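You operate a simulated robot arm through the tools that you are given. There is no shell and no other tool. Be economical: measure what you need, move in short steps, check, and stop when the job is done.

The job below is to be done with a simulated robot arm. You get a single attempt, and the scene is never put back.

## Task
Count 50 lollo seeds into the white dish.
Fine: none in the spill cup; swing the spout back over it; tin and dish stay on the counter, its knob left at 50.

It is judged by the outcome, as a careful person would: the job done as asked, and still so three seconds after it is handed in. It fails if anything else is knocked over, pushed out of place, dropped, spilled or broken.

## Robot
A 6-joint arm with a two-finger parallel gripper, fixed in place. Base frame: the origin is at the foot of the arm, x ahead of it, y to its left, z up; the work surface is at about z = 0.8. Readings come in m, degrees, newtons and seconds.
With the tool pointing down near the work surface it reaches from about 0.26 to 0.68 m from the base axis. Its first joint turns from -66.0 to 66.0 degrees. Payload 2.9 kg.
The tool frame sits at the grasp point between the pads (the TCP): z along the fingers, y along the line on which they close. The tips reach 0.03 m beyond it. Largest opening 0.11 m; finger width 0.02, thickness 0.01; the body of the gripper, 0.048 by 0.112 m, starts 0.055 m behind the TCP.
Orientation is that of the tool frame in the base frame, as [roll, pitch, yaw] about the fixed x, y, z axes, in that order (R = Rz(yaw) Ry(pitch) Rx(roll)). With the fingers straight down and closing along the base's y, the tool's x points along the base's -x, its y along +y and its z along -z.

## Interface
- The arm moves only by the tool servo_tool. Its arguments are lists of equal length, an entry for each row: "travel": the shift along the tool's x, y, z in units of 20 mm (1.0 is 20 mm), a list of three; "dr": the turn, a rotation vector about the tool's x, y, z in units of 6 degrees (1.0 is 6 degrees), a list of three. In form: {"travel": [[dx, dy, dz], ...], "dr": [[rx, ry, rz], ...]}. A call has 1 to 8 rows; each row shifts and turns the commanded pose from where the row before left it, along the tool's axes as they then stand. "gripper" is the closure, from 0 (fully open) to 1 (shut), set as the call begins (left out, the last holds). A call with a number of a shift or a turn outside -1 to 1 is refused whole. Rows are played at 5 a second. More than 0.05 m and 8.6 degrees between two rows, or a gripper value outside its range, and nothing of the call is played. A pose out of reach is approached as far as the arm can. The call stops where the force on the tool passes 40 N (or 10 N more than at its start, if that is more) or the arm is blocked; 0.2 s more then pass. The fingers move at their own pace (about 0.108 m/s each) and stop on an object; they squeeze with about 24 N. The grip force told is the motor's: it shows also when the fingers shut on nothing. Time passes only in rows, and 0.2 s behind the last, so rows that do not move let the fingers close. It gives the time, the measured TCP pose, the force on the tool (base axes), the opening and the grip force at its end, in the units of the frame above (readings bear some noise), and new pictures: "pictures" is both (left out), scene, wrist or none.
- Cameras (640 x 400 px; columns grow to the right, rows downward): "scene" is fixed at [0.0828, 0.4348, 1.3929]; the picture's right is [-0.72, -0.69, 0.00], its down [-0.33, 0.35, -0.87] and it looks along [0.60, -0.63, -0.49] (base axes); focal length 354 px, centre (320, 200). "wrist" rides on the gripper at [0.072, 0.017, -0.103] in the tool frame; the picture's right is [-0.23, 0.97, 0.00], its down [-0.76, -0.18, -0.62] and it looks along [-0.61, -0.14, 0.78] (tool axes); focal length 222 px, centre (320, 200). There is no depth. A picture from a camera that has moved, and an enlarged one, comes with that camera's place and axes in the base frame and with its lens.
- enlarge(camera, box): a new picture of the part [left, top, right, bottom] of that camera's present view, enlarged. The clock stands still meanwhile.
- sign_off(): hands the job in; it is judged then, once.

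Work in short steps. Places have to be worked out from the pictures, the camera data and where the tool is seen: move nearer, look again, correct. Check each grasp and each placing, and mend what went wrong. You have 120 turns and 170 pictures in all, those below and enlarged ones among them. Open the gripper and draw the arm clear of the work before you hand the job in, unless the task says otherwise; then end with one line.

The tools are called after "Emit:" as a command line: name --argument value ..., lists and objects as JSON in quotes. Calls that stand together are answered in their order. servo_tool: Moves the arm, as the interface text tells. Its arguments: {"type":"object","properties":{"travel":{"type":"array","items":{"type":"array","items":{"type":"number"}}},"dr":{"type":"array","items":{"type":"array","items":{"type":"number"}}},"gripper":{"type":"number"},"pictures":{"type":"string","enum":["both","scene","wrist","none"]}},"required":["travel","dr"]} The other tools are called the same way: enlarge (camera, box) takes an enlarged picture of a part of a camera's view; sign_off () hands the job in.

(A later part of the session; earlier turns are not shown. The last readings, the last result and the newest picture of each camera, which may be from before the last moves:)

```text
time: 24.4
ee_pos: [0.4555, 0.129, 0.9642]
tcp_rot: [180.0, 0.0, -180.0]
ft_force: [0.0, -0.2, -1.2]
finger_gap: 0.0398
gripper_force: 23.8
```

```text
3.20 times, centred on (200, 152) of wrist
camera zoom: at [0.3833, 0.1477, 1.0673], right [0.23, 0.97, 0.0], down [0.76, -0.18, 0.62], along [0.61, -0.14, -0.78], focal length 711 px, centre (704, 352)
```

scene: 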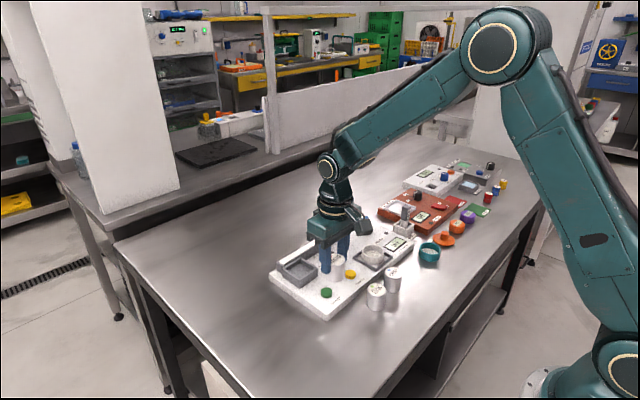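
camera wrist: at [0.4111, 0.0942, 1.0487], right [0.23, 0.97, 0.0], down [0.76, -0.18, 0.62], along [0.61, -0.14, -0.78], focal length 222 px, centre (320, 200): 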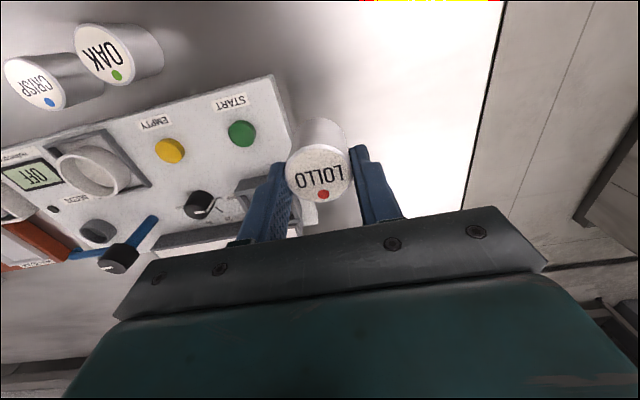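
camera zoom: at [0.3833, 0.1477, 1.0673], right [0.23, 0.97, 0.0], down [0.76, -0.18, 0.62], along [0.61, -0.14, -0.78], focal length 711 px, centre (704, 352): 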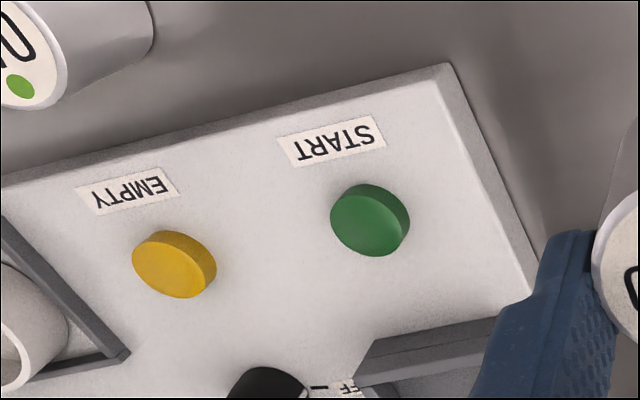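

Seat corners now agree: near edge x≈0.535, +y edge ≈0.026, top z≈0.84; centre (0.565, -0.003). The tin centre is 2 mm behind the TCP, so I go to TCP (0.567, -0.003) above the seat.

Emit:
servo_tool --travel '[[-0.796, -0.943, 0], [-0.796, -0.943, 0], [-0.796, -0.943, 0], [-0.796, -0.943, 0], [-0.796, -0.943, 0], [-0.796, -0.943, 0], [-0.796, -0.943, 0], [0, 0, 1]]' --dr '[[0, 0, 0], [0, 0, 0], [0, 0, 0], [0, 0, 0], [0, 0, 0], [0, 0, 0], [0, 0, 0], [0, 0, 0]]'

Emit:
enlarge --camera "wrist" --box '[220, 90, 420, 215]'

Emit:
enlarge --camera "scene" --box '[260, 220, 350, 300]'

```text
time: 26.2
ee_pos: [0.5673, -0.0034, 0.9425]
tcp_rot: [179.9, 0.0, -179.8]
ft_force: [0.3, -0.6, -0.7]
finger_gap: 0.0397
gripper_force: 24.4
camera wrist: at [0.4953, 0.0143, 1.0466], right [0.23, 0.97, 0.0], down [0.76, -0.18, 0.62], along [0.61, -0.14, -0.78], focal length 222 px, centre (320, 200)
```

scene: 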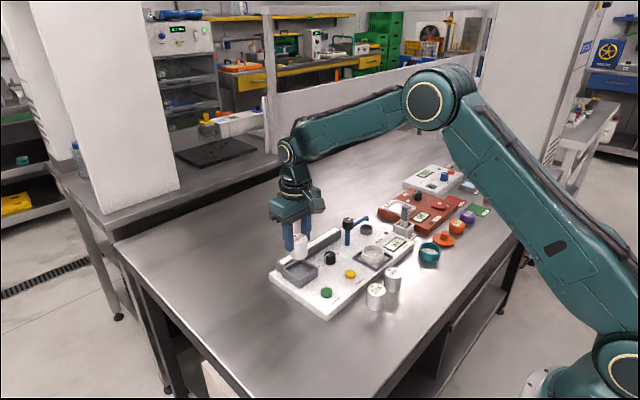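
wrist: 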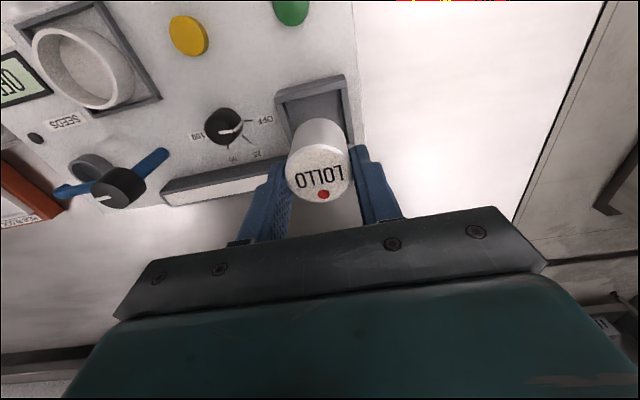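

```text
3.20 times, centred on (320, 152) of wrist
camera zoom: at [0.4953, 0.0143, 1.0466], right [0.23, 0.97, 0.0], down [0.76, -0.18, 0.62], along [0.61, -0.14, -0.78], focal length 711 px, centre (320, 352)
```

zoom: 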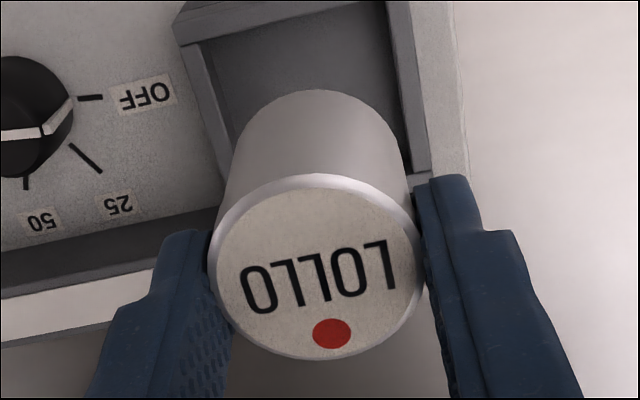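

```text
5.00 times, centred on (305, 260) of scene
camera zoom: at [0.0828, 0.4347, 1.3929], right [-0.72, -0.69, 0.0], down [-0.33, 0.35, -0.87], along [0.6, -0.63, -0.49], focal length 1767 px, centre (395, -100)
```

zoom: 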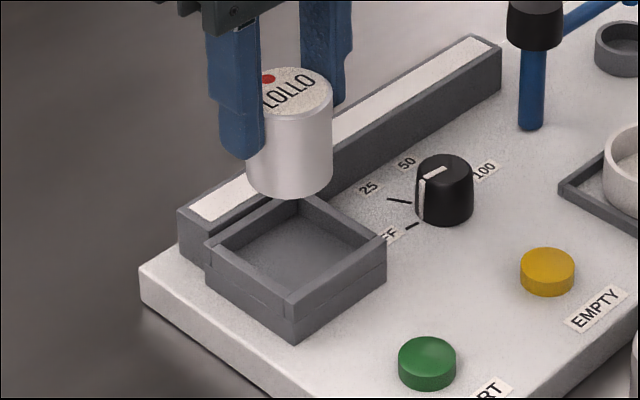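

Tin lines up with the seat within ~1–2 mm. Lowering to just above the rim and checking.

Emit:
servo_tool --travel '[[0, 0, 1], [0, 0, 0.9]]' --dr '[[0, 0, 0], [0, 0, 0]]' --pictures "none"

Emit:
enlarge --camera "wrist" --box '[220, 90, 420, 215]'

Emit:
enlarge --camera "scene" --box '[260, 220, 350, 300]'

```text
time: 26.8
ee_pos: [0.5675, -0.0034, 0.9044]
tcp_rot: [180.0, -0.1, -180.0]
ft_force: [0.4, -0.2, -0.7]
finger_gap: 0.0396
gripper_force: 24.4
```

```text
3.20 times, centred on (320, 152) of wrist
camera zoom: at [0.4953, 0.0143, 1.0083], right [0.23, 0.97, 0.0], down [0.76, -0.18, 0.62], along [0.61, -0.14, -0.78], focal length 711 px, centre (320, 352)
```

zoom: 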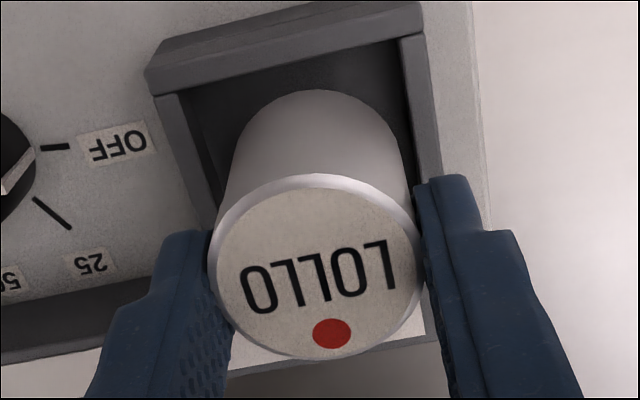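

```text
5.00 times, centred on (305, 260) of scene
camera zoom: at [0.0828, 0.4348, 1.3929], right [-0.72, -0.69, 0.0], down [-0.33, 0.35, -0.87], along [0.6, -0.63, -0.49], focal length 1767 px, centre (395, -100)
```

zoom: 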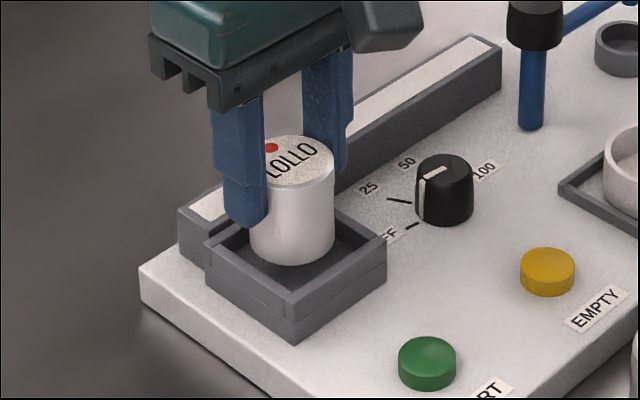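

Inner opening is ~53 mm, centre about (0.569, -0.005), so there's good clearance. I nudge +3 mm x, −1.5 mm y, and lower into the seat.

Emit:
servo_tool --travel '[[-0.15, -0.08, 0], [0, 0, 0.5], [0, 0, 0.5], [0, 0, 0.2]]' --dr '[[0, 0, 0], [0, 0, 0], [0, 0, 0], [0, 0, 0]]' --pictures "none"

Emit:
enlarge --camera "scene" --box '[260, 220, 350, 300]'

```text
time: 27.8
ee_pos: [0.572, -0.0051, 0.887]
tcp_rot: [180.0, 0.4, -179.9]
ft_force: [-8.4, 0.4, 34.6]
finger_gap: 0.0396
gripper_force: 24.3
```

```text
5.00 times, centred on (305, 260) of scene
camera zoom: at [0.0819, 0.4348, 1.3929], right [-0.72, -0.69, 0.0], down [-0.33, 0.35, -0.87], along [0.6, -0.63, -0.48], focal length 1767 px, centre (395, -100)
```

zoom: 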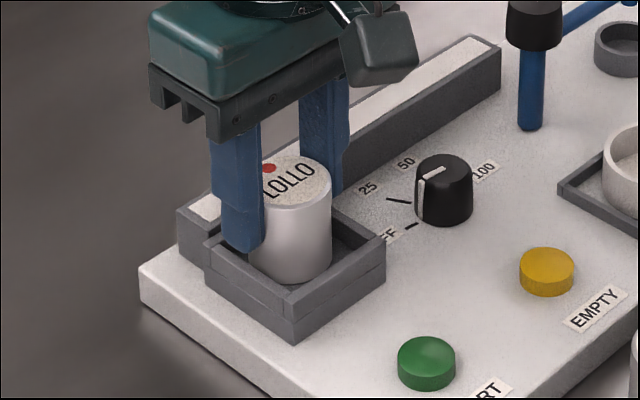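

Contact with the tin bottom at ~0.833, about 7 mm below the rim, so it's on the seat floor. I ease off and open a little, then inspect.

Emit:
servo_tool --travel '[[0, 0, -0.2], [0, 0, 0]]' --dr '[[0, 0, 0], [0, 0, 0]]' --pictures "none"

Emit:
servo_tool --travel '[[0, 0, 0], [0, 0, 0], [0, 0, -0.5], [0, 0, -1], [0, 0, -1], [0, 0, -1]]' --dr '[[0, 0, 0], [0, 0, 0], [0, 0, 0], [0, 0, 0], [0, 0, 0], [0, 0, 0]]' --gripper 0.45 --pictures "wrist"

Emit:
enlarge --camera "scene" --box '[260, 220, 350, 300]'

```text
time: 28.4
ee_pos: [0.5713, -0.0059, 0.8865]
tcp_rot: [179.9, 0.1, -179.8]
ft_force: [5.4, 3.2, 15.4]
finger_gap: 0.0394
gripper_force: 23.5
```

```text
time: 29.8
ee_pos: [0.5717, -0.0054, 0.9571]
tcp_rot: [180.0, 0.0, -180.0]
ft_force: [0.1, 0.2, 0.0]
finger_gap: 0.0605
gripper_force: 0.1
camera wrist: at [0.4994, 0.0126, 1.0601], right [0.23, 0.97, 0.0], down [0.76, -0.18, 0.62], along [0.61, -0.14, -0.78], focal length 222 px, centre (320, 200)
```

wrist: 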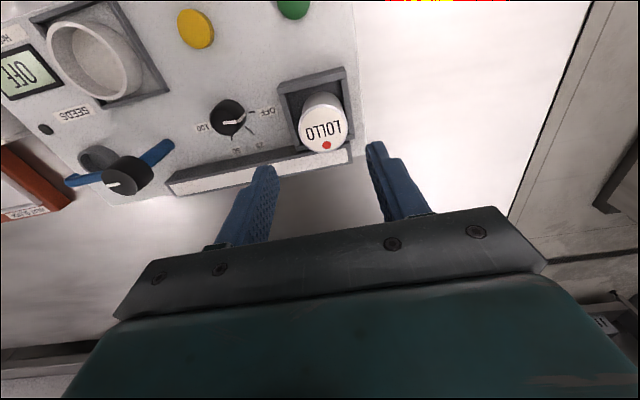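

```text
5.00 times, centred on (305, 260) of scene
camera zoom: at [0.0828, 0.4348, 1.3929], right [-0.72, -0.69, 0.0], down [-0.33, 0.35, -0.87], along [0.6, -0.63, -0.49], focal length 1767 px, centre (395, -100)
```

zoom: 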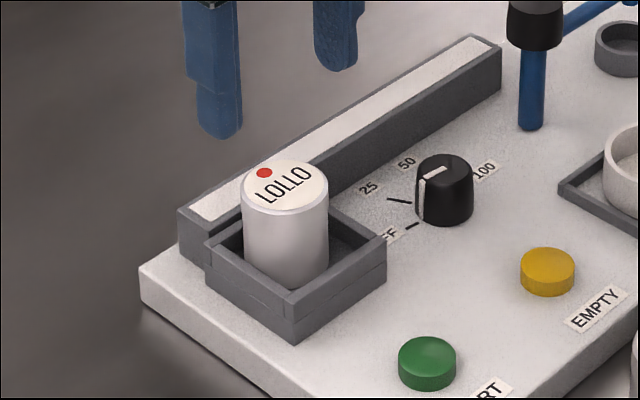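

The tin stands in the seat. A closer look from the wrist at the tin, dial and spout.

Emit:
enlarge --camera "wrist" --box '[190, 60, 370, 175]'

Emit:
enlarge --camera "wrist" --box '[30, 90, 210, 205]'

```text
3.48 times, centred on (280, 118) of wrist
camera zoom: at [0.4994, 0.0126, 1.0601], right [0.23, 0.97, 0.0], down [0.76, -0.18, 0.62], along [0.61, -0.14, -0.78], focal length 773 px, centre (459, 487)
```

zoom: 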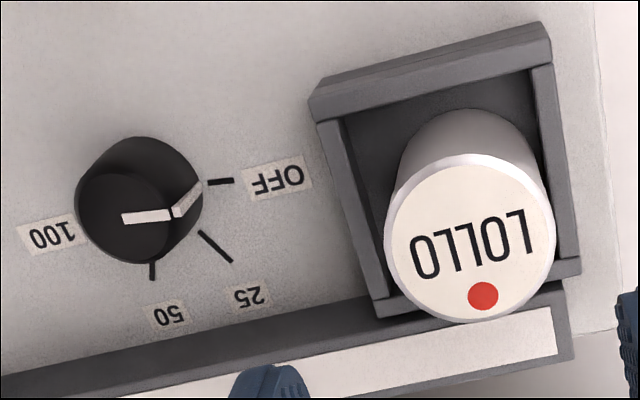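

```text
3.48 times, centred on (120, 148) of wrist
camera zoom: at [0.4994, 0.0126, 1.0601], right [0.23, 0.97, 0.0], down [0.76, -0.18, 0.62], along [0.61, -0.14, -0.78], focal length 773 px, centre (1016, 383)
```

zoom: 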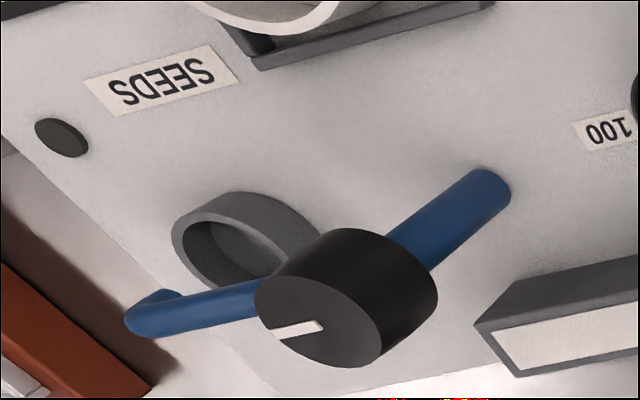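

The dial points at OFF (+y); ticks go clockwise at ~60° steps, so 50 is 120° clockwise. Dial axis is about (0.554, -0.096), top z 0.841. The spout knob is at about (0.565, -0.179), top 0.90. I'll swing the spout over the dish first, so go above its knob.

Emit:
servo_tool --travel '[[0, 0, -1], [0, -1, -0.5], [0.05, -1, 0], [0.05, -1, 0], [0.05, -1, 0], [0.05, -1, 0], [0.05, -1, 0], [0.05, -1, 0]]' --dr '[[0, 0, 0], [0, 0, 0], [0, 0, 0], [0, 0, 0], [0, 0, 0], [0, 0, 0], [0, 0, 0], [0, 0, 0]]' --gripper 0.45 --pictures "none"

Emit:
servo_tool --travel '[[0, -1, 0], [0, -0.7, 0], [0, 0, 0], [0, 0, 0], [0, 0, 0], [0, 0, 0], [0, 0, 0], [0, 0, 0]]' --dr '[[0, 0, -0.95], [0, 0, -0.95], [0, 0, -0.95], [0, 0, -0.95], [0, 0, -0.95], [0, 0, -0.95], [0, 0, -0.9], [0, 0, -0.9]]'

```text
time: 31.6
ee_pos: [0.5641, -0.145, 0.9863]
tcp_rot: [-179.9, 0.0, 180.0]
ft_force: [-0.6, -0.5, -0.6]
finger_gap: 0.0605
gripper_force: 0.1
```

```text
time: 33.4
ee_pos: [0.5655, -0.1792, 0.9857]
tcp_rot: [-180.0, 0.1, -134.9]
ft_force: [-0.9, -0.1, -0.1]
finger_gap: 0.0606
gripper_force: 0.1
camera wrist: at [0.5027, -0.2178, 1.0891], right [-0.53, 0.85, 0.0], down [0.66, 0.41, 0.62], along [0.53, 0.33, -0.78], focal length 222 px, centre (320, 200)
```

scene: 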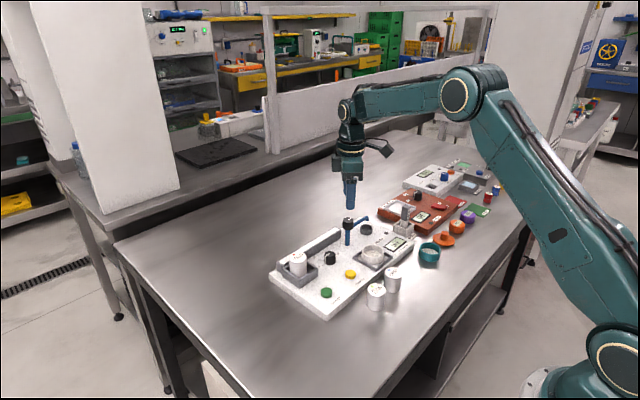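
wrist: 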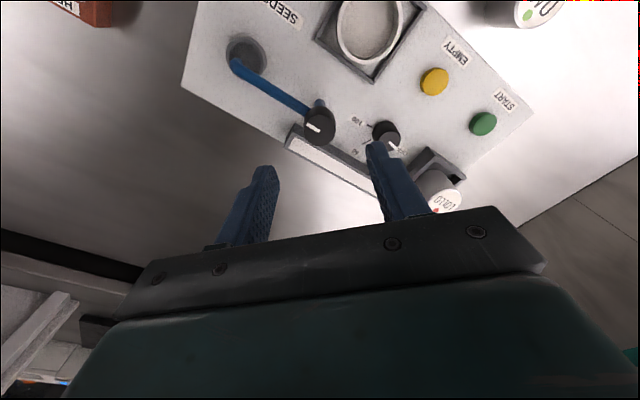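

Emit:
enlarge --camera "wrist" --box '[220, 20, 420, 145]'

```text
3.20 times, centred on (320, 82) of wrist
camera zoom: at [0.5027, -0.2178, 1.0891], right [-0.53, 0.85, 0.0], down [0.66, 0.41, 0.62], along [0.53, 0.33, -0.78], focal length 711 px, centre (320, 576)
```

zoom: 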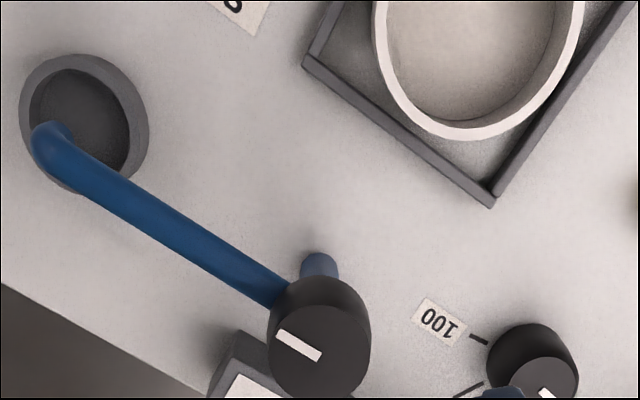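

The spout knob centre computes to (0.565, -0.180), directly under the tool; spout radius ~0.085, now pointing −y. I descend to z 0.906 and grip.

Emit:
servo_tool --travel '[[0, 0, 1], [0, 0, 1], [0, 0, 1], [0, 0, 0.95]]' --dr '[[0, 0, 0], [0, 0, 0], [0, 0, 0], [0, 0, 0]]' --pictures "wrist"

Emit:
enlarge --camera "scene" --box '[310, 170, 410, 270]'

```text
time: 34.4
ee_pos: [0.5648, -0.1797, 0.9054]
tcp_rot: [-180.0, 0.0, -134.9]
ft_force: [-0.2, -0.7, 0.5]
finger_gap: 0.0605
gripper_force: 0.1
camera wrist: at [0.5022, -0.2177, 1.0088], right [-0.53, 0.85, 0.0], down [0.66, 0.41, 0.62], along [0.53, 0.33, -0.78], focal length 222 px, centre (320, 200)
```

wrist: 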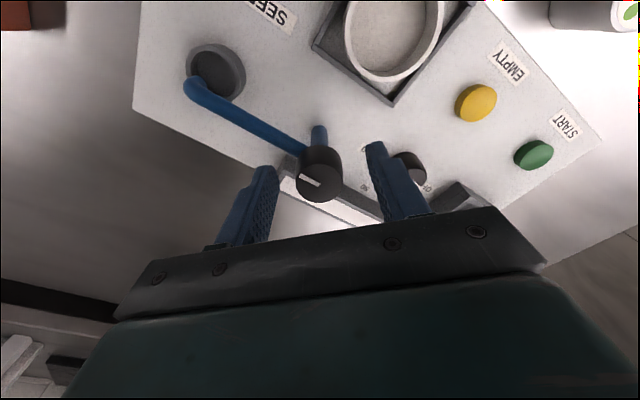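

```text
4.00 times, centred on (360, 220) of scene
camera zoom: at [0.0828, 0.4348, 1.3929], right [-0.72, -0.69, 0.0], down [-0.33, 0.35, -0.87], along [0.6, -0.63, -0.49], focal length 1414 px, centre (160, 120)
```

zoom: 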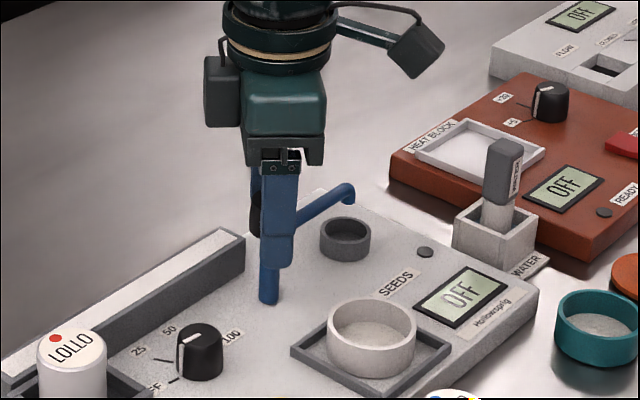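

Well aligned. Close on the knob.

Emit:
servo_tool --travel '[[0, 0, 0], [0, 0, 0], [0, 0, 0]]' --dr '[[0, 0, 0], [0, 0, 0], [0, 0, 0]]' --gripper 0.85 --pictures "wrist"

```text
time: 35.2
ee_pos: [0.5654, -0.1803, 0.904]
tcp_rot: [-180.0, 0.0, -135.0]
ft_force: [5.5, -2.4, -4.8]
finger_gap: 0.0293
gripper_force: 44.8
camera wrist: at [0.5024, -0.2178, 1.009], right [-0.53, 0.85, 0.0], down [0.66, 0.41, 0.62], along [0.53, 0.33, -0.78], focal length 222 px, centre (320, 200)
```

wrist: 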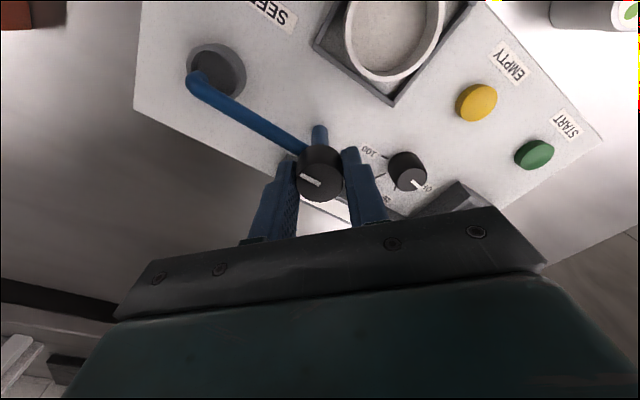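

Gripped, light side load only. Turn 45° clockwise and check the spout follows.

Emit:
servo_tool --travel '[[0, 0, 0], [0, 0, 0], [0, 0, 0], [0, 0, 0], [0, 0, 0], [0, 0, 0], [0, 0, 0], [0, 0, 0]]' --dr '[[0, 0, 0.94], [0, 0, 0.94], [0, 0, 0.94], [0, 0, 0.94], [0, 0, 0.94], [0, 0, 0.94], [0, 0, 0.94], [0, 0, 0.94]]' --pictures "wrist"

```text
time: 37.0
ee_pos: [0.5658, -0.1798, 0.9058]
tcp_rot: [180.0, 0.0, 179.9]
ft_force: [9.8, -9.9, -24.2]
finger_gap: 0.0293
gripper_force: 44.4
camera wrist: at [0.4936, -0.1619, 1.0092], right [0.23, 0.97, 0.0], down [0.76, -0.18, 0.62], along [0.61, -0.14, -0.78], focal length 222 px, centre (320, 200)
```

wrist: 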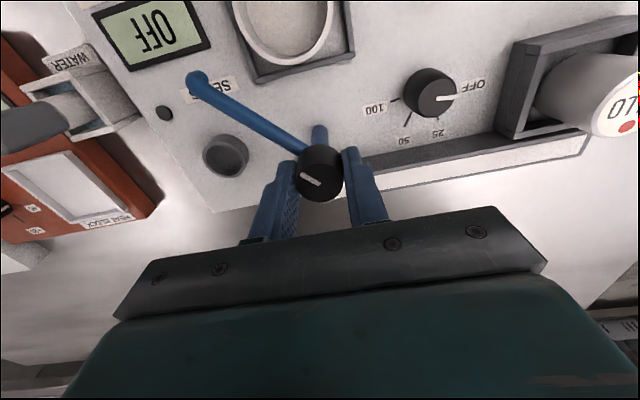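

The spout follows. There's a downward pull on the tool, so I ease 1.5 mm lower and turn the other 45°.

Emit:
servo_tool --travel '[[0, 0, 0.08], [0, 0, 0], [0, 0, 0], [0, 0, 0], [0, 0, 0], [0, 0, 0], [0, 0, 0], [0, 0, 0]]' --dr '[[0, 0, 0.94], [0, 0, 0.94], [0, 0, 0.94], [0, 0, 0.94], [0, 0, 0.94], [0, 0, 0.94], [0, 0, 0.93], [0, 0, 0.93]]'

Emit:
enlarge --camera "wrist" --box '[220, 0, 420, 205]'

```text
time: 38.8
ee_pos: [0.5656, -0.1807, 0.906]
tcp_rot: [-180.0, -0.1, 134.7]
ft_force: [-9.6, -21.4, -3.5]
finger_gap: 0.0293
gripper_force: 44.9
camera wrist: at [0.5271, -0.1166, 1.0094], right [0.85, 0.52, 0.0], down [0.41, -0.67, 0.62], along [0.33, -0.53, -0.78], focal length 222 px, centre (320, 200)
```

scene: 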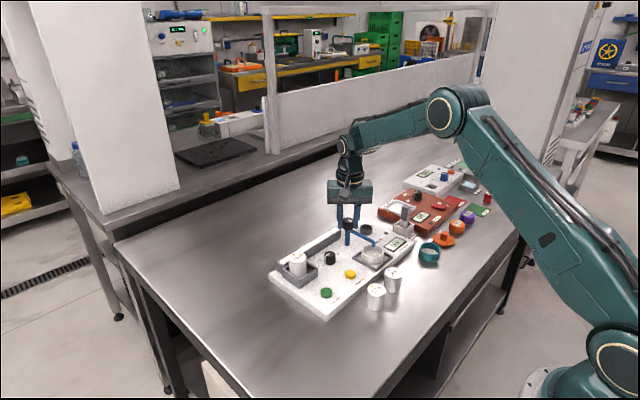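
wrist: 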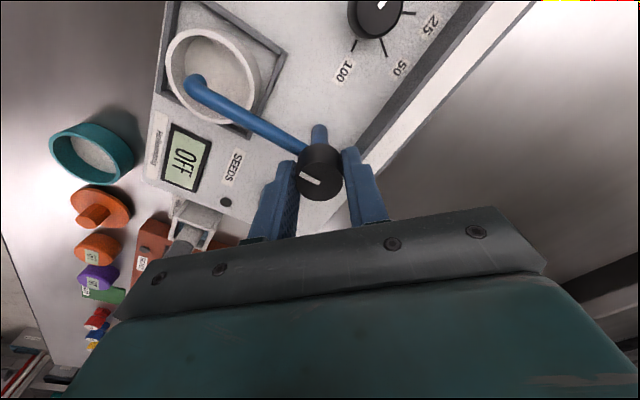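

```text
1.95 times, centred on (320, 102) of wrist
camera zoom: at [0.5271, -0.1166, 1.0094], right [0.85, 0.52, 0.0], down [0.41, -0.67, 0.62], along [0.33, -0.53, -0.78], focal length 433 px, centre (320, 390)
```

zoom: 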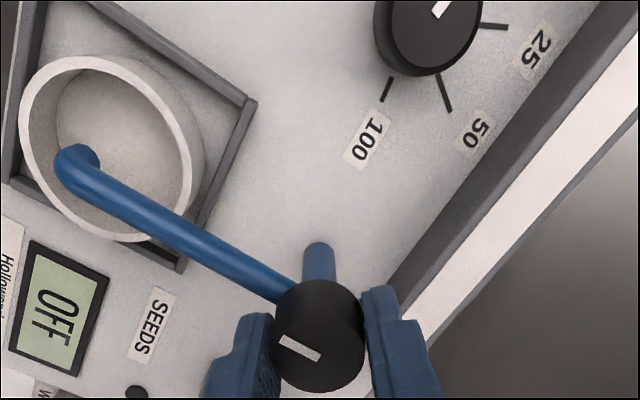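

The spout tip is over the dish centre (0.481, -0.177). Release and lift clear.

Emit:
servo_tool --travel '[[0, 0, 0], [0, 0, 0], [0, 0, -1], [0, 0, -1], [0, 0, -1], [0, 0, -1]]' --dr '[[0, 0, 0], [0, 0, 0], [0, 0, 0], [0, 0, 0], [0, 0, 0], [0, 0, 0]]' --gripper 0.45 --pictures "wrist"

Emit:
enlarge --camera "wrist" --box '[220, 0, 420, 125]'

```text
time: 40.2
ee_pos: [0.566, -0.1807, 0.9848]
tcp_rot: [179.9, -0.1, 134.9]
ft_force: [0.1, 0.3, -0.1]
finger_gap: 0.0605
gripper_force: 0.0
camera wrist: at [0.5271, -0.1162, 1.0886], right [0.85, 0.53, 0.0], down [0.41, -0.67, 0.62], along [0.33, -0.53, -0.78], focal length 222 px, centre (320, 200)
```

wrist: 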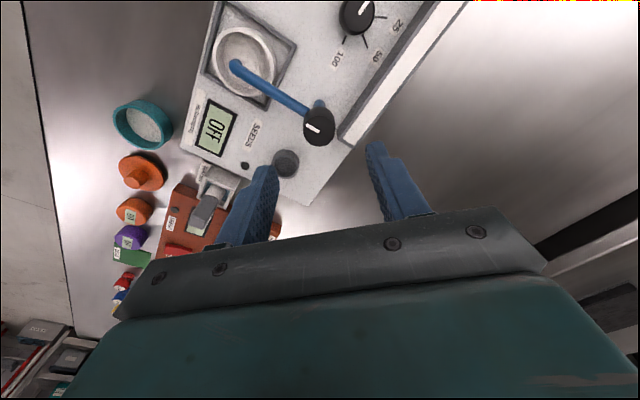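

```text
3.20 times, centred on (320, 62) of wrist
camera zoom: at [0.5271, -0.1162, 1.0886], right [0.85, 0.53, 0.0], down [0.41, -0.67, 0.62], along [0.33, -0.53, -0.78], focal length 711 px, centre (320, 640)
```

zoom: 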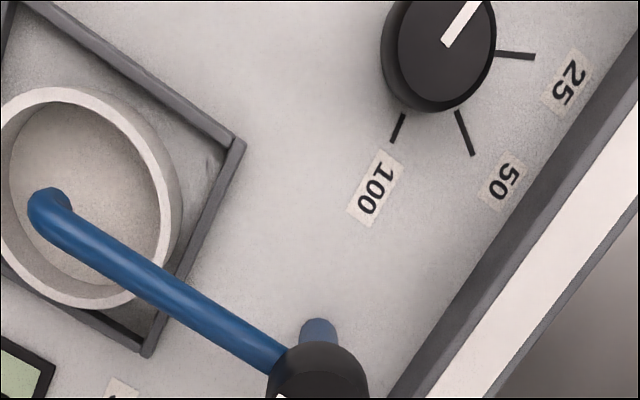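

The spout stays over the dish. Now to the dial at about (0.553, -0.095): rotate the wrist to about −55° start and move above it.

Emit:
servo_tool --travel '[[0, 0, 0], [0, 0, 0], [0, 0, 0], [0, 0, 0], [0, 0, 0], [0, 0, 0], [0, 0, 0], [0, 0, 0]]' --dr '[[0, 0, -0.94], [0, 0, -0.94], [0, 0, -0.94], [0, 0, -0.94], [0, 0, -0.94], [0, 0, -0.94], [0, 0, -0.94], [0, 0, -0.94]]' --gripper 0.55 --pictures "none"

Emit:
servo_tool --travel '[[0.13, 0.86, 0], [0.13, 0.86, 0], [0.13, 0.86, 0], [0.13, 0.86, 0], [0.13, 0.86, 0]]' --dr '[[0, 0, 0], [0, 0, 0], [0, 0, 0], [0, 0, 0], [0, 0, 0]]' --pictures "none"

Emit:
servo_tool --travel '[[0, 0, 0], [0, 0, 0], [0, 0, 0], [0, 0, 0], [0, 0, 0], [0, 0, 0], [0, 0, 0], [0, 0, 0]]' --dr '[[0, 0, -1], [0, 0, -1], [0, 0, -1], [0, 0, -1], [0, 0, -1], [0, 0, -1], [0, 0, -1], [0, 0, -1]]' --pictures "none"

Emit:
servo_tool --travel '[[0, 0, 0.5], [0, 0, 0.5], [0, 0, 0.5]]' --dr '[[0, 0, -1], [0, 0, -0.3], [0, 0, 0]]' --pictures "wrist"

Emit:
enlarge --camera "wrist" --box '[220, 40, 420, 165]'

```text
time: 42.0
ee_pos: [0.5671, -0.1803, 0.9855]
tcp_rot: [-179.9, 0.0, -179.9]
ft_force: [-0.1, 0.0, 0.3]
finger_gap: 0.0494
gripper_force: 0.0
```

```text
time: 43.2
ee_pos: [0.5545, -0.0935, 0.9862]
tcp_rot: [-180.0, 0.0, 180.0]
ft_force: [0.0, 0.2, -0.6]
finger_gap: 0.0497
gripper_force: 0.0
```

```text
time: 45.0
ee_pos: [0.5536, -0.0932, 0.9862]
tcp_rot: [-180.0, 0.0, -131.9]
ft_force: [0.1, -0.8, 0.2]
finger_gap: 0.0494
gripper_force: 0.1
```

```text
time: 45.8
ee_pos: [0.5541, -0.0952, 0.9559]
tcp_rot: [-180.0, 0.0, -124.1]
ft_force: [0.0, 0.3, -0.3]
finger_gap: 0.0494
gripper_force: 0.1
camera wrist: at [0.4995, -0.1426, 1.0584], right [-0.68, 0.73, 0.0], down [0.57, 0.53, 0.62], along [0.46, 0.42, -0.78], focal length 222 px, centre (320, 200)
```

wrist: 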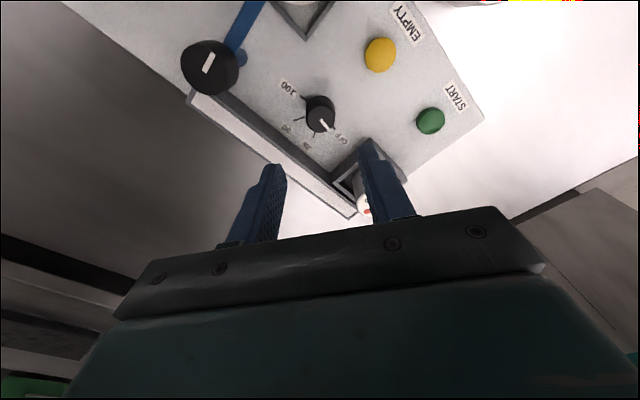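

```text
3.20 times, centred on (320, 102) of wrist
camera zoom: at [0.4995, -0.1426, 1.0584], right [-0.68, 0.73, 0.0], down [0.57, 0.53, 0.62], along [0.46, 0.42, -0.78], focal length 711 px, centre (320, 512)
```

zoom: 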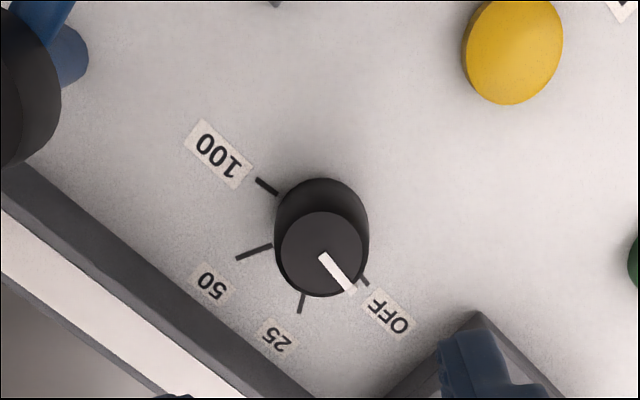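

Dial centre (0.5545, -0.093) is under the tool within ~1 mm. Descending to z≈0.857 and gripping.

Emit:
servo_tool --travel '[[0, 0, 1], [0, 0, 1], [0, 0, 1], [0, 0, 1]]' --dr '[[0, 0, 0], [0, 0, 0], [0, 0, 0], [0, 0, 0]]'

Emit:
enlarge --camera "scene" --box '[290, 200, 390, 290]'

```text
time: 46.8
ee_pos: [0.5534, -0.0939, 0.8743]
tcp_rot: [180.0, 0.0, -124.2]
ft_force: [-0.1, -0.6, -0.8]
finger_gap: 0.0497
gripper_force: 0.2
camera wrist: at [0.4988, -0.1433, 0.9778], right [-0.68, 0.73, 0.0], down [0.57, 0.53, 0.62], along [0.46, 0.42, -0.78], focal length 222 px, centre (320, 200)
```

scene: 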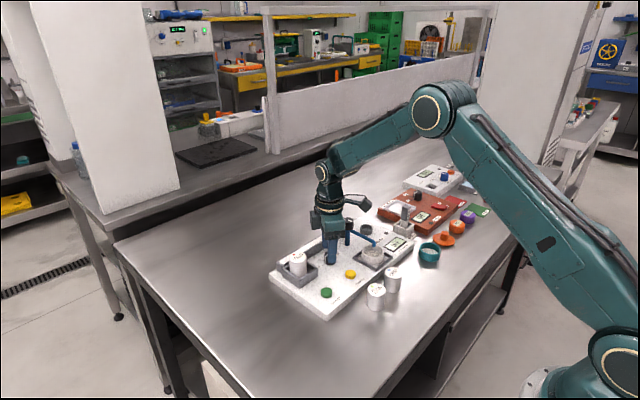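
wrist: 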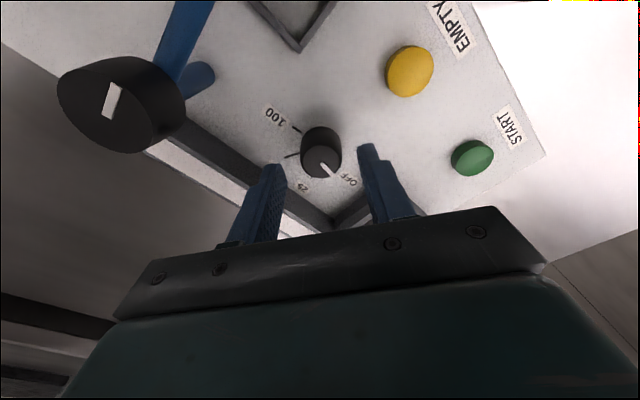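

```text
4.44 times, centred on (340, 245) of scene
camera zoom: at [0.0828, 0.4348, 1.3929], right [-0.72, -0.69, 0.0], down [-0.33, 0.35, -0.87], along [0.6, -0.63, -0.49], focal length 1571 px, centre (231, 0)
```

zoom: 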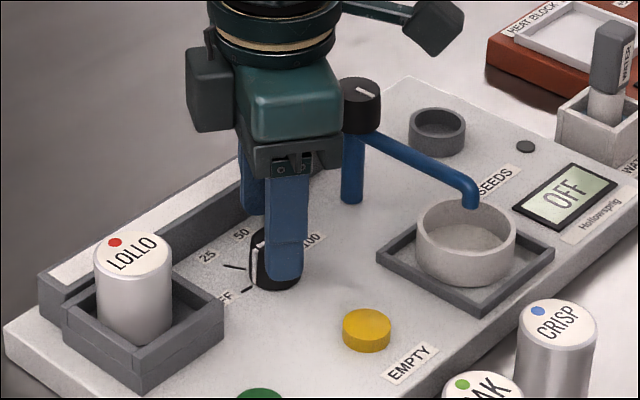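

Clear of the spout knob. Final descent and close.

Emit:
servo_tool --travel '[[0, 0, 0.5], [0, 0, 0.35]]' --dr '[[0, 0, 0], [0, 0, 0]]' --pictures "none"

Emit:
servo_tool --travel '[[0, 0, 0], [0, 0, 0], [0, 0, 0]]' --dr '[[0, 0, 0], [0, 0, 0], [0, 0, 0]]' --gripper 0.85 --pictures "wrist"

```text
time: 47.4
ee_pos: [0.5536, -0.0938, 0.8581]
tcp_rot: [-179.9, 0.1, -124.2]
ft_force: [0.4, 0.1, 0.2]
finger_gap: 0.0495
gripper_force: 0.0
```

```text
time: 48.2
ee_pos: [0.5515, -0.0923, 0.8572]
tcp_rot: [179.8, 0.0, -124.1]
ft_force: [-8.7, 6.0, 1.0]
finger_gap: 0.0289
gripper_force: 44.9
camera wrist: at [0.4983, -0.1426, 0.9615], right [-0.68, 0.73, 0.0], down [0.58, 0.53, 0.62], along [0.46, 0.42, -0.78], focal length 222 px, centre (320, 200)
```

wrist: 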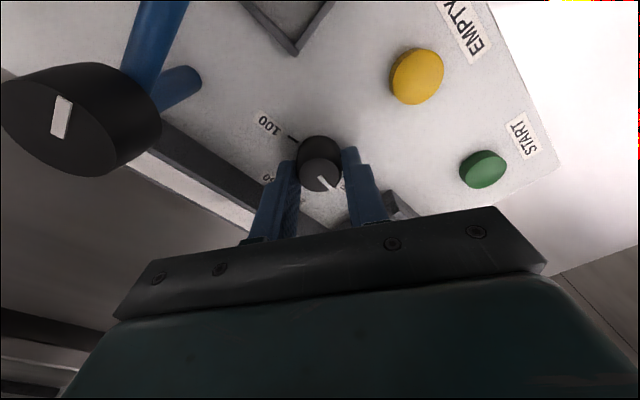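

Slight side load; I shift 1.5 mm along the closing axis and turn 48° clockwise.

Emit:
servo_tool --travel '[[0, 0.08, 0], [0, 0, 0], [0, 0, 0], [0, 0, 0], [0, 0, 0], [0, 0, 0], [0, 0, 0], [0, 0, 0]]' --dr '[[0, 0, 0], [0, 0, 1], [0, 0, 1], [0, 0, 1], [0, 0, 1], [0, 0, 1], [0, 0, 1], [0, 0, 1]]' --pictures "none"

Emit:
servo_tool --travel '[[0, 0, 0], [0, 0, 0], [0, 0, 0], [0, 0, 0], [0, 0, 0], [0, 0, 0], [0, 0, 0], [0, 0, 0]]' --dr '[[0, 0, 1], [0, 0, 1], [0, 0, 1], [0, 0, 1], [0, 0, 1], [0, 0, 1], [0, 0, 1], [0, 0, 1]]'

Emit:
enlarge --camera "scene" --box '[290, 200, 420, 290]'

```text
time: 50.0
ee_pos: [0.5532, -0.0936, 0.8587]
tcp_rot: [-179.9, 0.4, -166.5]
ft_force: [23.1, -14.5, -17.3]
finger_gap: 0.0287
gripper_force: 45.2
```

```text
time: 51.8
ee_pos: [0.5536, -0.0958, 0.8579]
tcp_rot: [-179.8, 0.3, 145.3]
ft_force: [15.7, -29.3, -12.4]
finger_gap: 0.0289
gripper_force: 44.8
camera wrist: at [0.5027, -0.0397, 0.9612], right [0.74, 0.67, 0.0], down [0.52, -0.58, 0.63], along [0.42, -0.47, -0.78], focal length 222 px, centre (320, 200)
```

scene: 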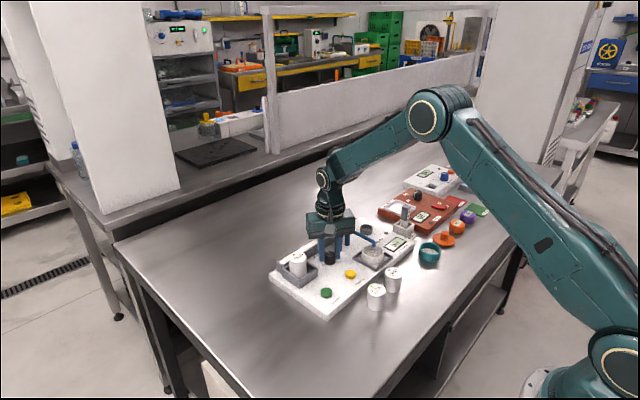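
wrist: 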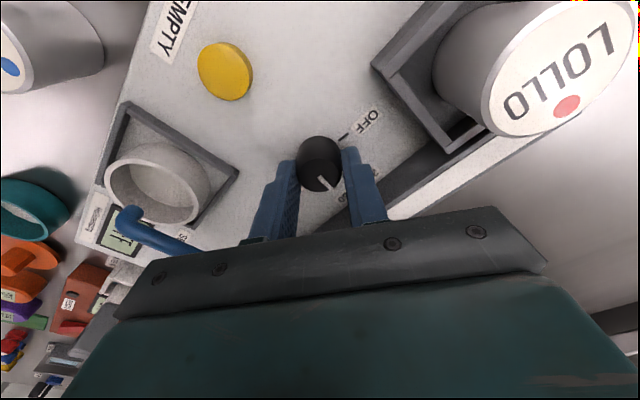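

```text
4.44 times, centred on (355, 245) of scene
camera zoom: at [0.0833, 0.434, 1.3931], right [-0.72, -0.69, 0.0], down [-0.33, 0.35, -0.87], along [0.6, -0.63, -0.49], focal length 1571 px, centre (164, 0)
```

zoom: 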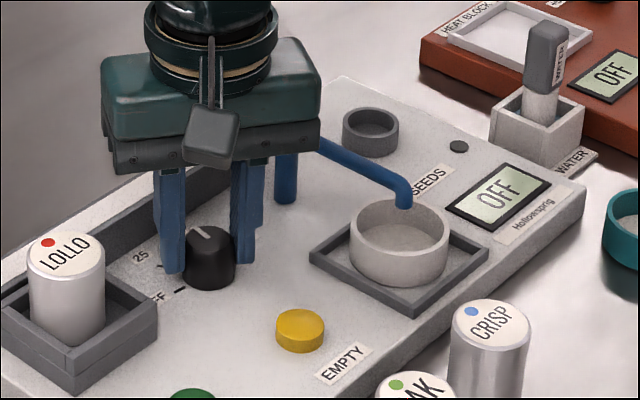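

Dial turned 90°, between 25 and 50; display still reads OFF. I relieve the side load and turn 18° more towards 50.

Emit:
servo_tool --travel '[[-0.06, -0.03, 0.03], [0, 0, 0], [0, 0, 0], [0, 0, 0]]' --dr '[[0, 0, 0], [0, 0, 1], [0, 0, 1], [0, 0, 1]]' --pictures "wrist"

Emit:
enlarge --camera "scene" --box '[290, 200, 420, 290]'

Emit:
enlarge --camera "wrist" --box '[250, 100, 390, 210]'

```text
time: 52.8
ee_pos: [0.5532, -0.0969, 0.8594]
tcp_rot: [-179.9, 0.1, 127.3]
ft_force: [5.8, -27.4, 1.7]
finger_gap: 0.0289
gripper_force: 44.6
camera wrist: at [0.522, -0.0275, 0.9614], right [0.91, 0.41, 0.0], down [0.32, -0.71, 0.63], along [0.26, -0.57, -0.78], focal length 222 px, centre (320, 200)
```

wrist: 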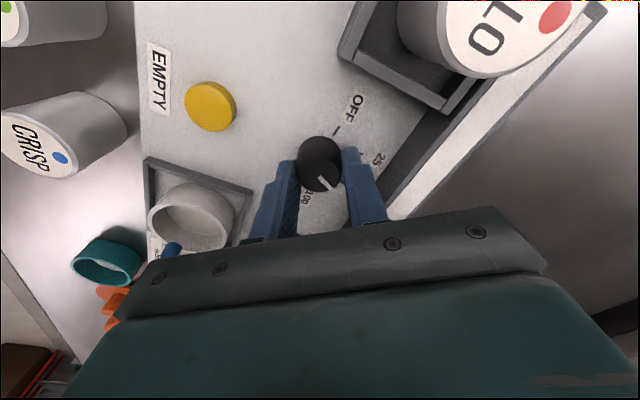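

```text
4.44 times, centred on (355, 245) of scene
camera zoom: at [0.0828, 0.4341, 1.3931], right [-0.72, -0.69, 0.0], down [-0.33, 0.35, -0.87], along [0.6, -0.63, -0.49], focal length 1571 px, centre (164, 0)
```

zoom: 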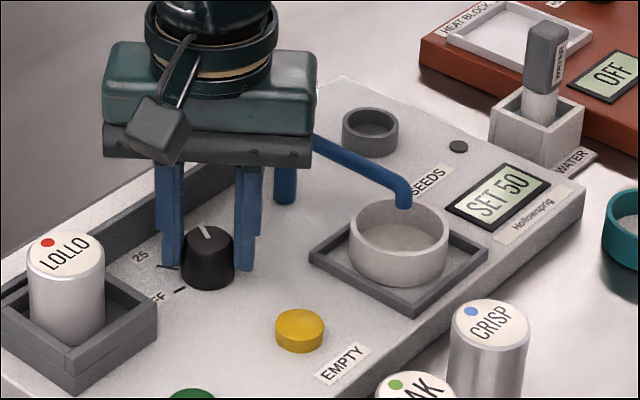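

```text
3.64 times, centred on (320, 155) of wrist
camera zoom: at [0.522, -0.0275, 0.9614], right [0.91, 0.41, 0.0], down [0.32, -0.71, 0.63], along [0.26, -0.57, -0.78], focal length 808 px, centre (320, 364)
```

zoom: 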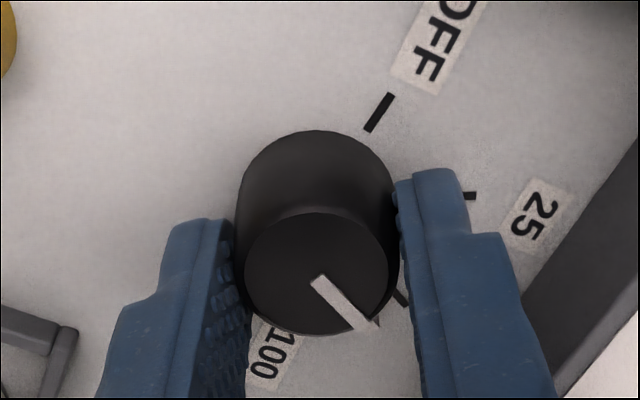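

Display shows "SET 50". I release and lift, then check where the pointer rests.

Emit:
servo_tool --travel '[[0, 0, 0], [0, 0, 0], [0, 0, -0.5], [0, 0, -1], [0, 0, -1], [0, 0, -1], [0, 0, -1], [0, 0, -0.5]]' --dr '[[0, 0, 0], [0, 0, 0], [0, 0, 0], [0, 0, 0], [0, 0, 0], [0, 0, 0], [0, 0, 0], [0, 0, 0]]' --gripper 0.55 --pictures "none"

Emit:
enlarge --camera "wrist" --box '[200, 20, 400, 145]'

Emit:
enlarge --camera "scene" --box '[290, 200, 420, 290]'

```text
time: 54.6
ee_pos: [0.5524, -0.0922, 0.9589]
tcp_rot: [-180.0, 0.0, 127.8]
ft_force: [-0.6, 1.0, 0.4]
finger_gap: 0.0497
gripper_force: 0.1
```

```text
3.20 times, centred on (300, 82) of wrist
camera zoom: at [0.5211, -0.024, 1.0622], right [0.91, 0.42, 0.0], down [0.33, -0.71, 0.62], along [0.26, -0.57, -0.78], focal length 711 px, centre (384, 576)
```

zoom: 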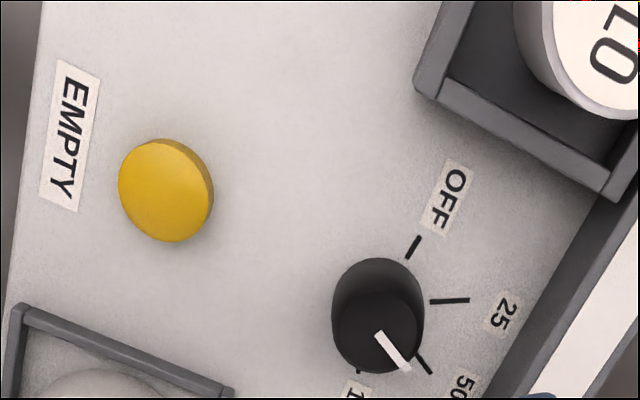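

```text
4.44 times, centred on (355, 245) of scene
camera zoom: at [0.0828, 0.4348, 1.3929], right [-0.72, -0.69, 0.0], down [-0.33, 0.35, -0.87], along [0.6, -0.63, -0.49], focal length 1571 px, centre (164, 0)
```

zoom: 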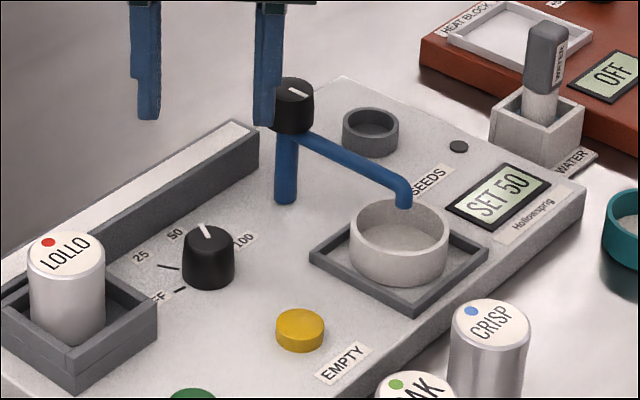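

Pointer is parallel to the 50 tick; display SET 50. Dish under spout, tin seated. Next, START at about (0.477, -0.002): straighten the wrist, close the fingers and move above it.

Emit:
servo_tool --travel '[[0, 0, 0], [0, 0, 0], [0, 0, 0], [0, 0, 0], [0, 0, 0], [0, 0, 0], [0, 0, 0], [0, 0, 0]]' --dr '[[0, 0, -1], [0, 0, -1], [0, 0, -1], [0, 0, -1], [0, 0, -1], [0, 0, -1], [0, 0, -1], [0, 0, -1]]' --gripper 1 --pictures "none"

Emit:
servo_tool --travel '[[0, 0, 0], [0.75, 0.9, 0], [0.75, 0.9, 0], [0.75, 0.9, 0], [0.75, 0.9, 0], [0.75, 0.9, 0]]' --dr '[[0, 0, -0.7], [0, 0, 0], [0, 0, 0], [0, 0, 0], [0, 0, 0], [0, 0, 0]]' --pictures "wrist"

Emit:
enlarge --camera "wrist" --box '[240, 90, 400, 215]'

```text
time: 56.4
ee_pos: [0.5522, -0.093, 0.9574]
tcp_rot: [-180.0, 0.0, 176.0]
ft_force: [-0.2, 0.5, 0.2]
finger_gap: 0.0
gripper_force: 24.5
```

```text
time: 57.8
ee_pos: [0.4785, -0.0034, 0.9585]
tcp_rot: [-180.0, 0.0, -180.0]
ft_force: [-0.4, -0.6, 0.0]
finger_gap: 0.0001
gripper_force: 23.8
camera wrist: at [0.4059, 0.0137, 1.0625], right [0.23, 0.97, 0.0], down [0.76, -0.18, 0.62], along [0.61, -0.14, -0.78], focal length 222 px, centre (320, 200)
```

wrist: 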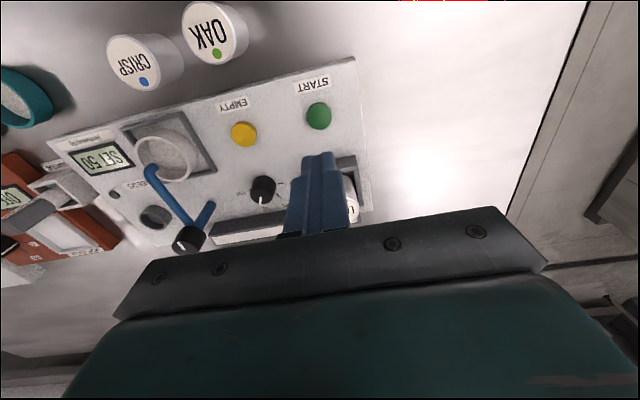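

```text
3.20 times, centred on (320, 152) of wrist
camera zoom: at [0.4059, 0.0137, 1.0625], right [0.23, 0.97, 0.0], down [0.76, -0.18, 0.62], along [0.61, -0.14, -0.78], focal length 711 px, centre (320, 352)
```

zoom: 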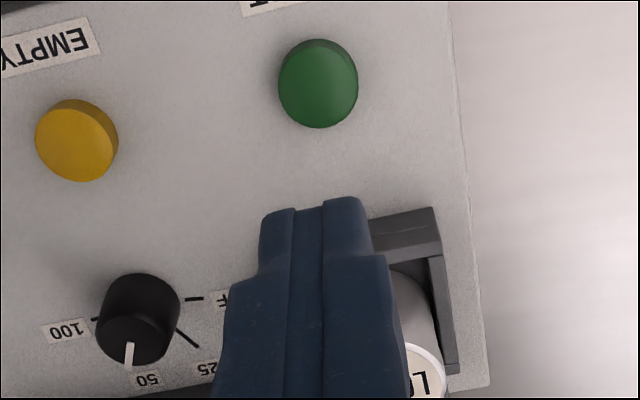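

START computes to (0.479, -0.003), right below. Lower to just above it.

Emit:
servo_tool --travel '[[0, 0, 1], [0, 0, 1], [0, 0, 1], [0, 0, 1], [0, 0, 0.4]]' --dr '[[0, 0, 0], [0, 0, 0], [0, 0, 0], [0, 0, 0], [0, 0, 0]]' --pictures "none"

Emit:
enlarge --camera "scene" --box '[270, 210, 420, 320]'

```text
time: 59.0
ee_pos: [0.478, -0.004, 0.87]
tcp_rot: [180.0, -0.1, 180.0]
ft_force: [-0.2, -0.5, 0.2]
finger_gap: 0.0001
gripper_force: 24.0
```

```text
3.64 times, centred on (345, 265) of scene
camera zoom: at [0.0828, 0.4348, 1.3929], right [-0.72, -0.69, 0.0], down [-0.33, 0.35, -0.87], along [0.6, -0.63, -0.49], focal length 1285 px, centre (229, -36)
```

zoom: 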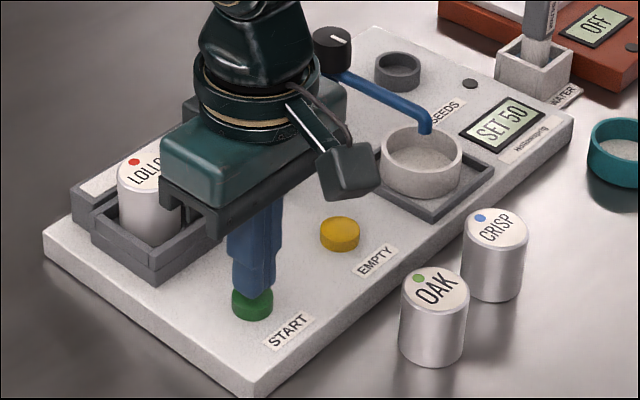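

Fingertips just over START. Press down gently in small steps.

Emit:
servo_tool --travel '[[0, 0, 0.15], [0, 0, 0.15], [0, 0, 0.1], [0, 0, 0.1]]' --dr '[[0, 0, 0], [0, 0, 0], [0, 0, 0], [0, 0, 0]]' --pictures "none"

Emit:
enlarge --camera "scene" --box '[270, 210, 420, 320]'

```text
time: 60.0
ee_pos: [0.4768, -0.0045, 0.8589]
tcp_rot: [-179.9, 0.1, -180.0]
ft_force: [-0.4, -0.2, 2.0]
finger_gap: 0.0
gripper_force: 23.9
```

```text
3.64 times, centred on (345, 265) of scene
camera zoom: at [0.0827, 0.4348, 1.3929], right [-0.72, -0.69, 0.0], down [-0.33, 0.35, -0.87], along [0.6, -0.63, -0.49], focal length 1285 px, centre (229, -36)
```

zoom: 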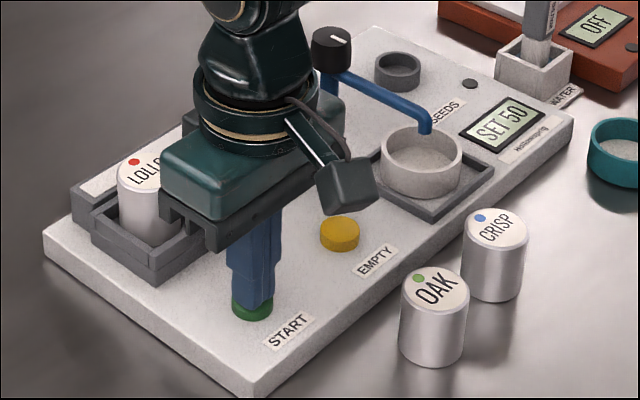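

Button contact just begins (2 N). Pressing 3 mm more.

Emit:
servo_tool --travel '[[0, 0, 0.08], [0, 0, 0.08]]' --dr '[[0, 0, 0], [0, 0, 0]]' --pictures "none"

Emit:
enlarge --camera "scene" --box '[270, 210, 420, 320]'

```text
time: 60.6
ee_pos: [0.4781, -0.0054, 0.856]
tcp_rot: [180.0, 0.1, -180.0]
ft_force: [2.7, -2.7, 6.5]
finger_gap: 0.0
gripper_force: 24.3
```

```text
3.64 times, centred on (345, 265) of scene
camera zoom: at [0.0827, 0.4347, 1.3929], right [-0.72, -0.69, 0.0], down [-0.33, 0.35, -0.87], along [0.6, -0.63, -0.49], focal length 1285 px, centre (229, -36)
```

zoom: 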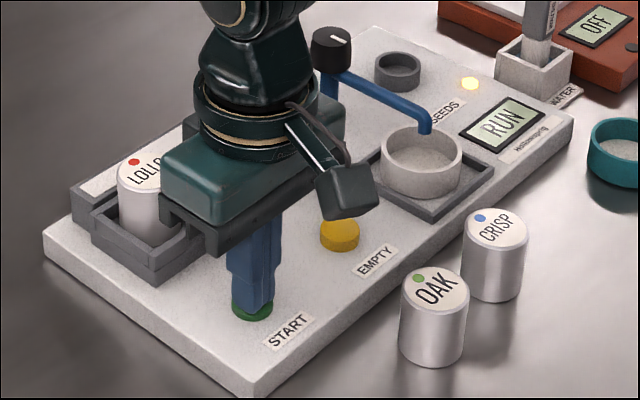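

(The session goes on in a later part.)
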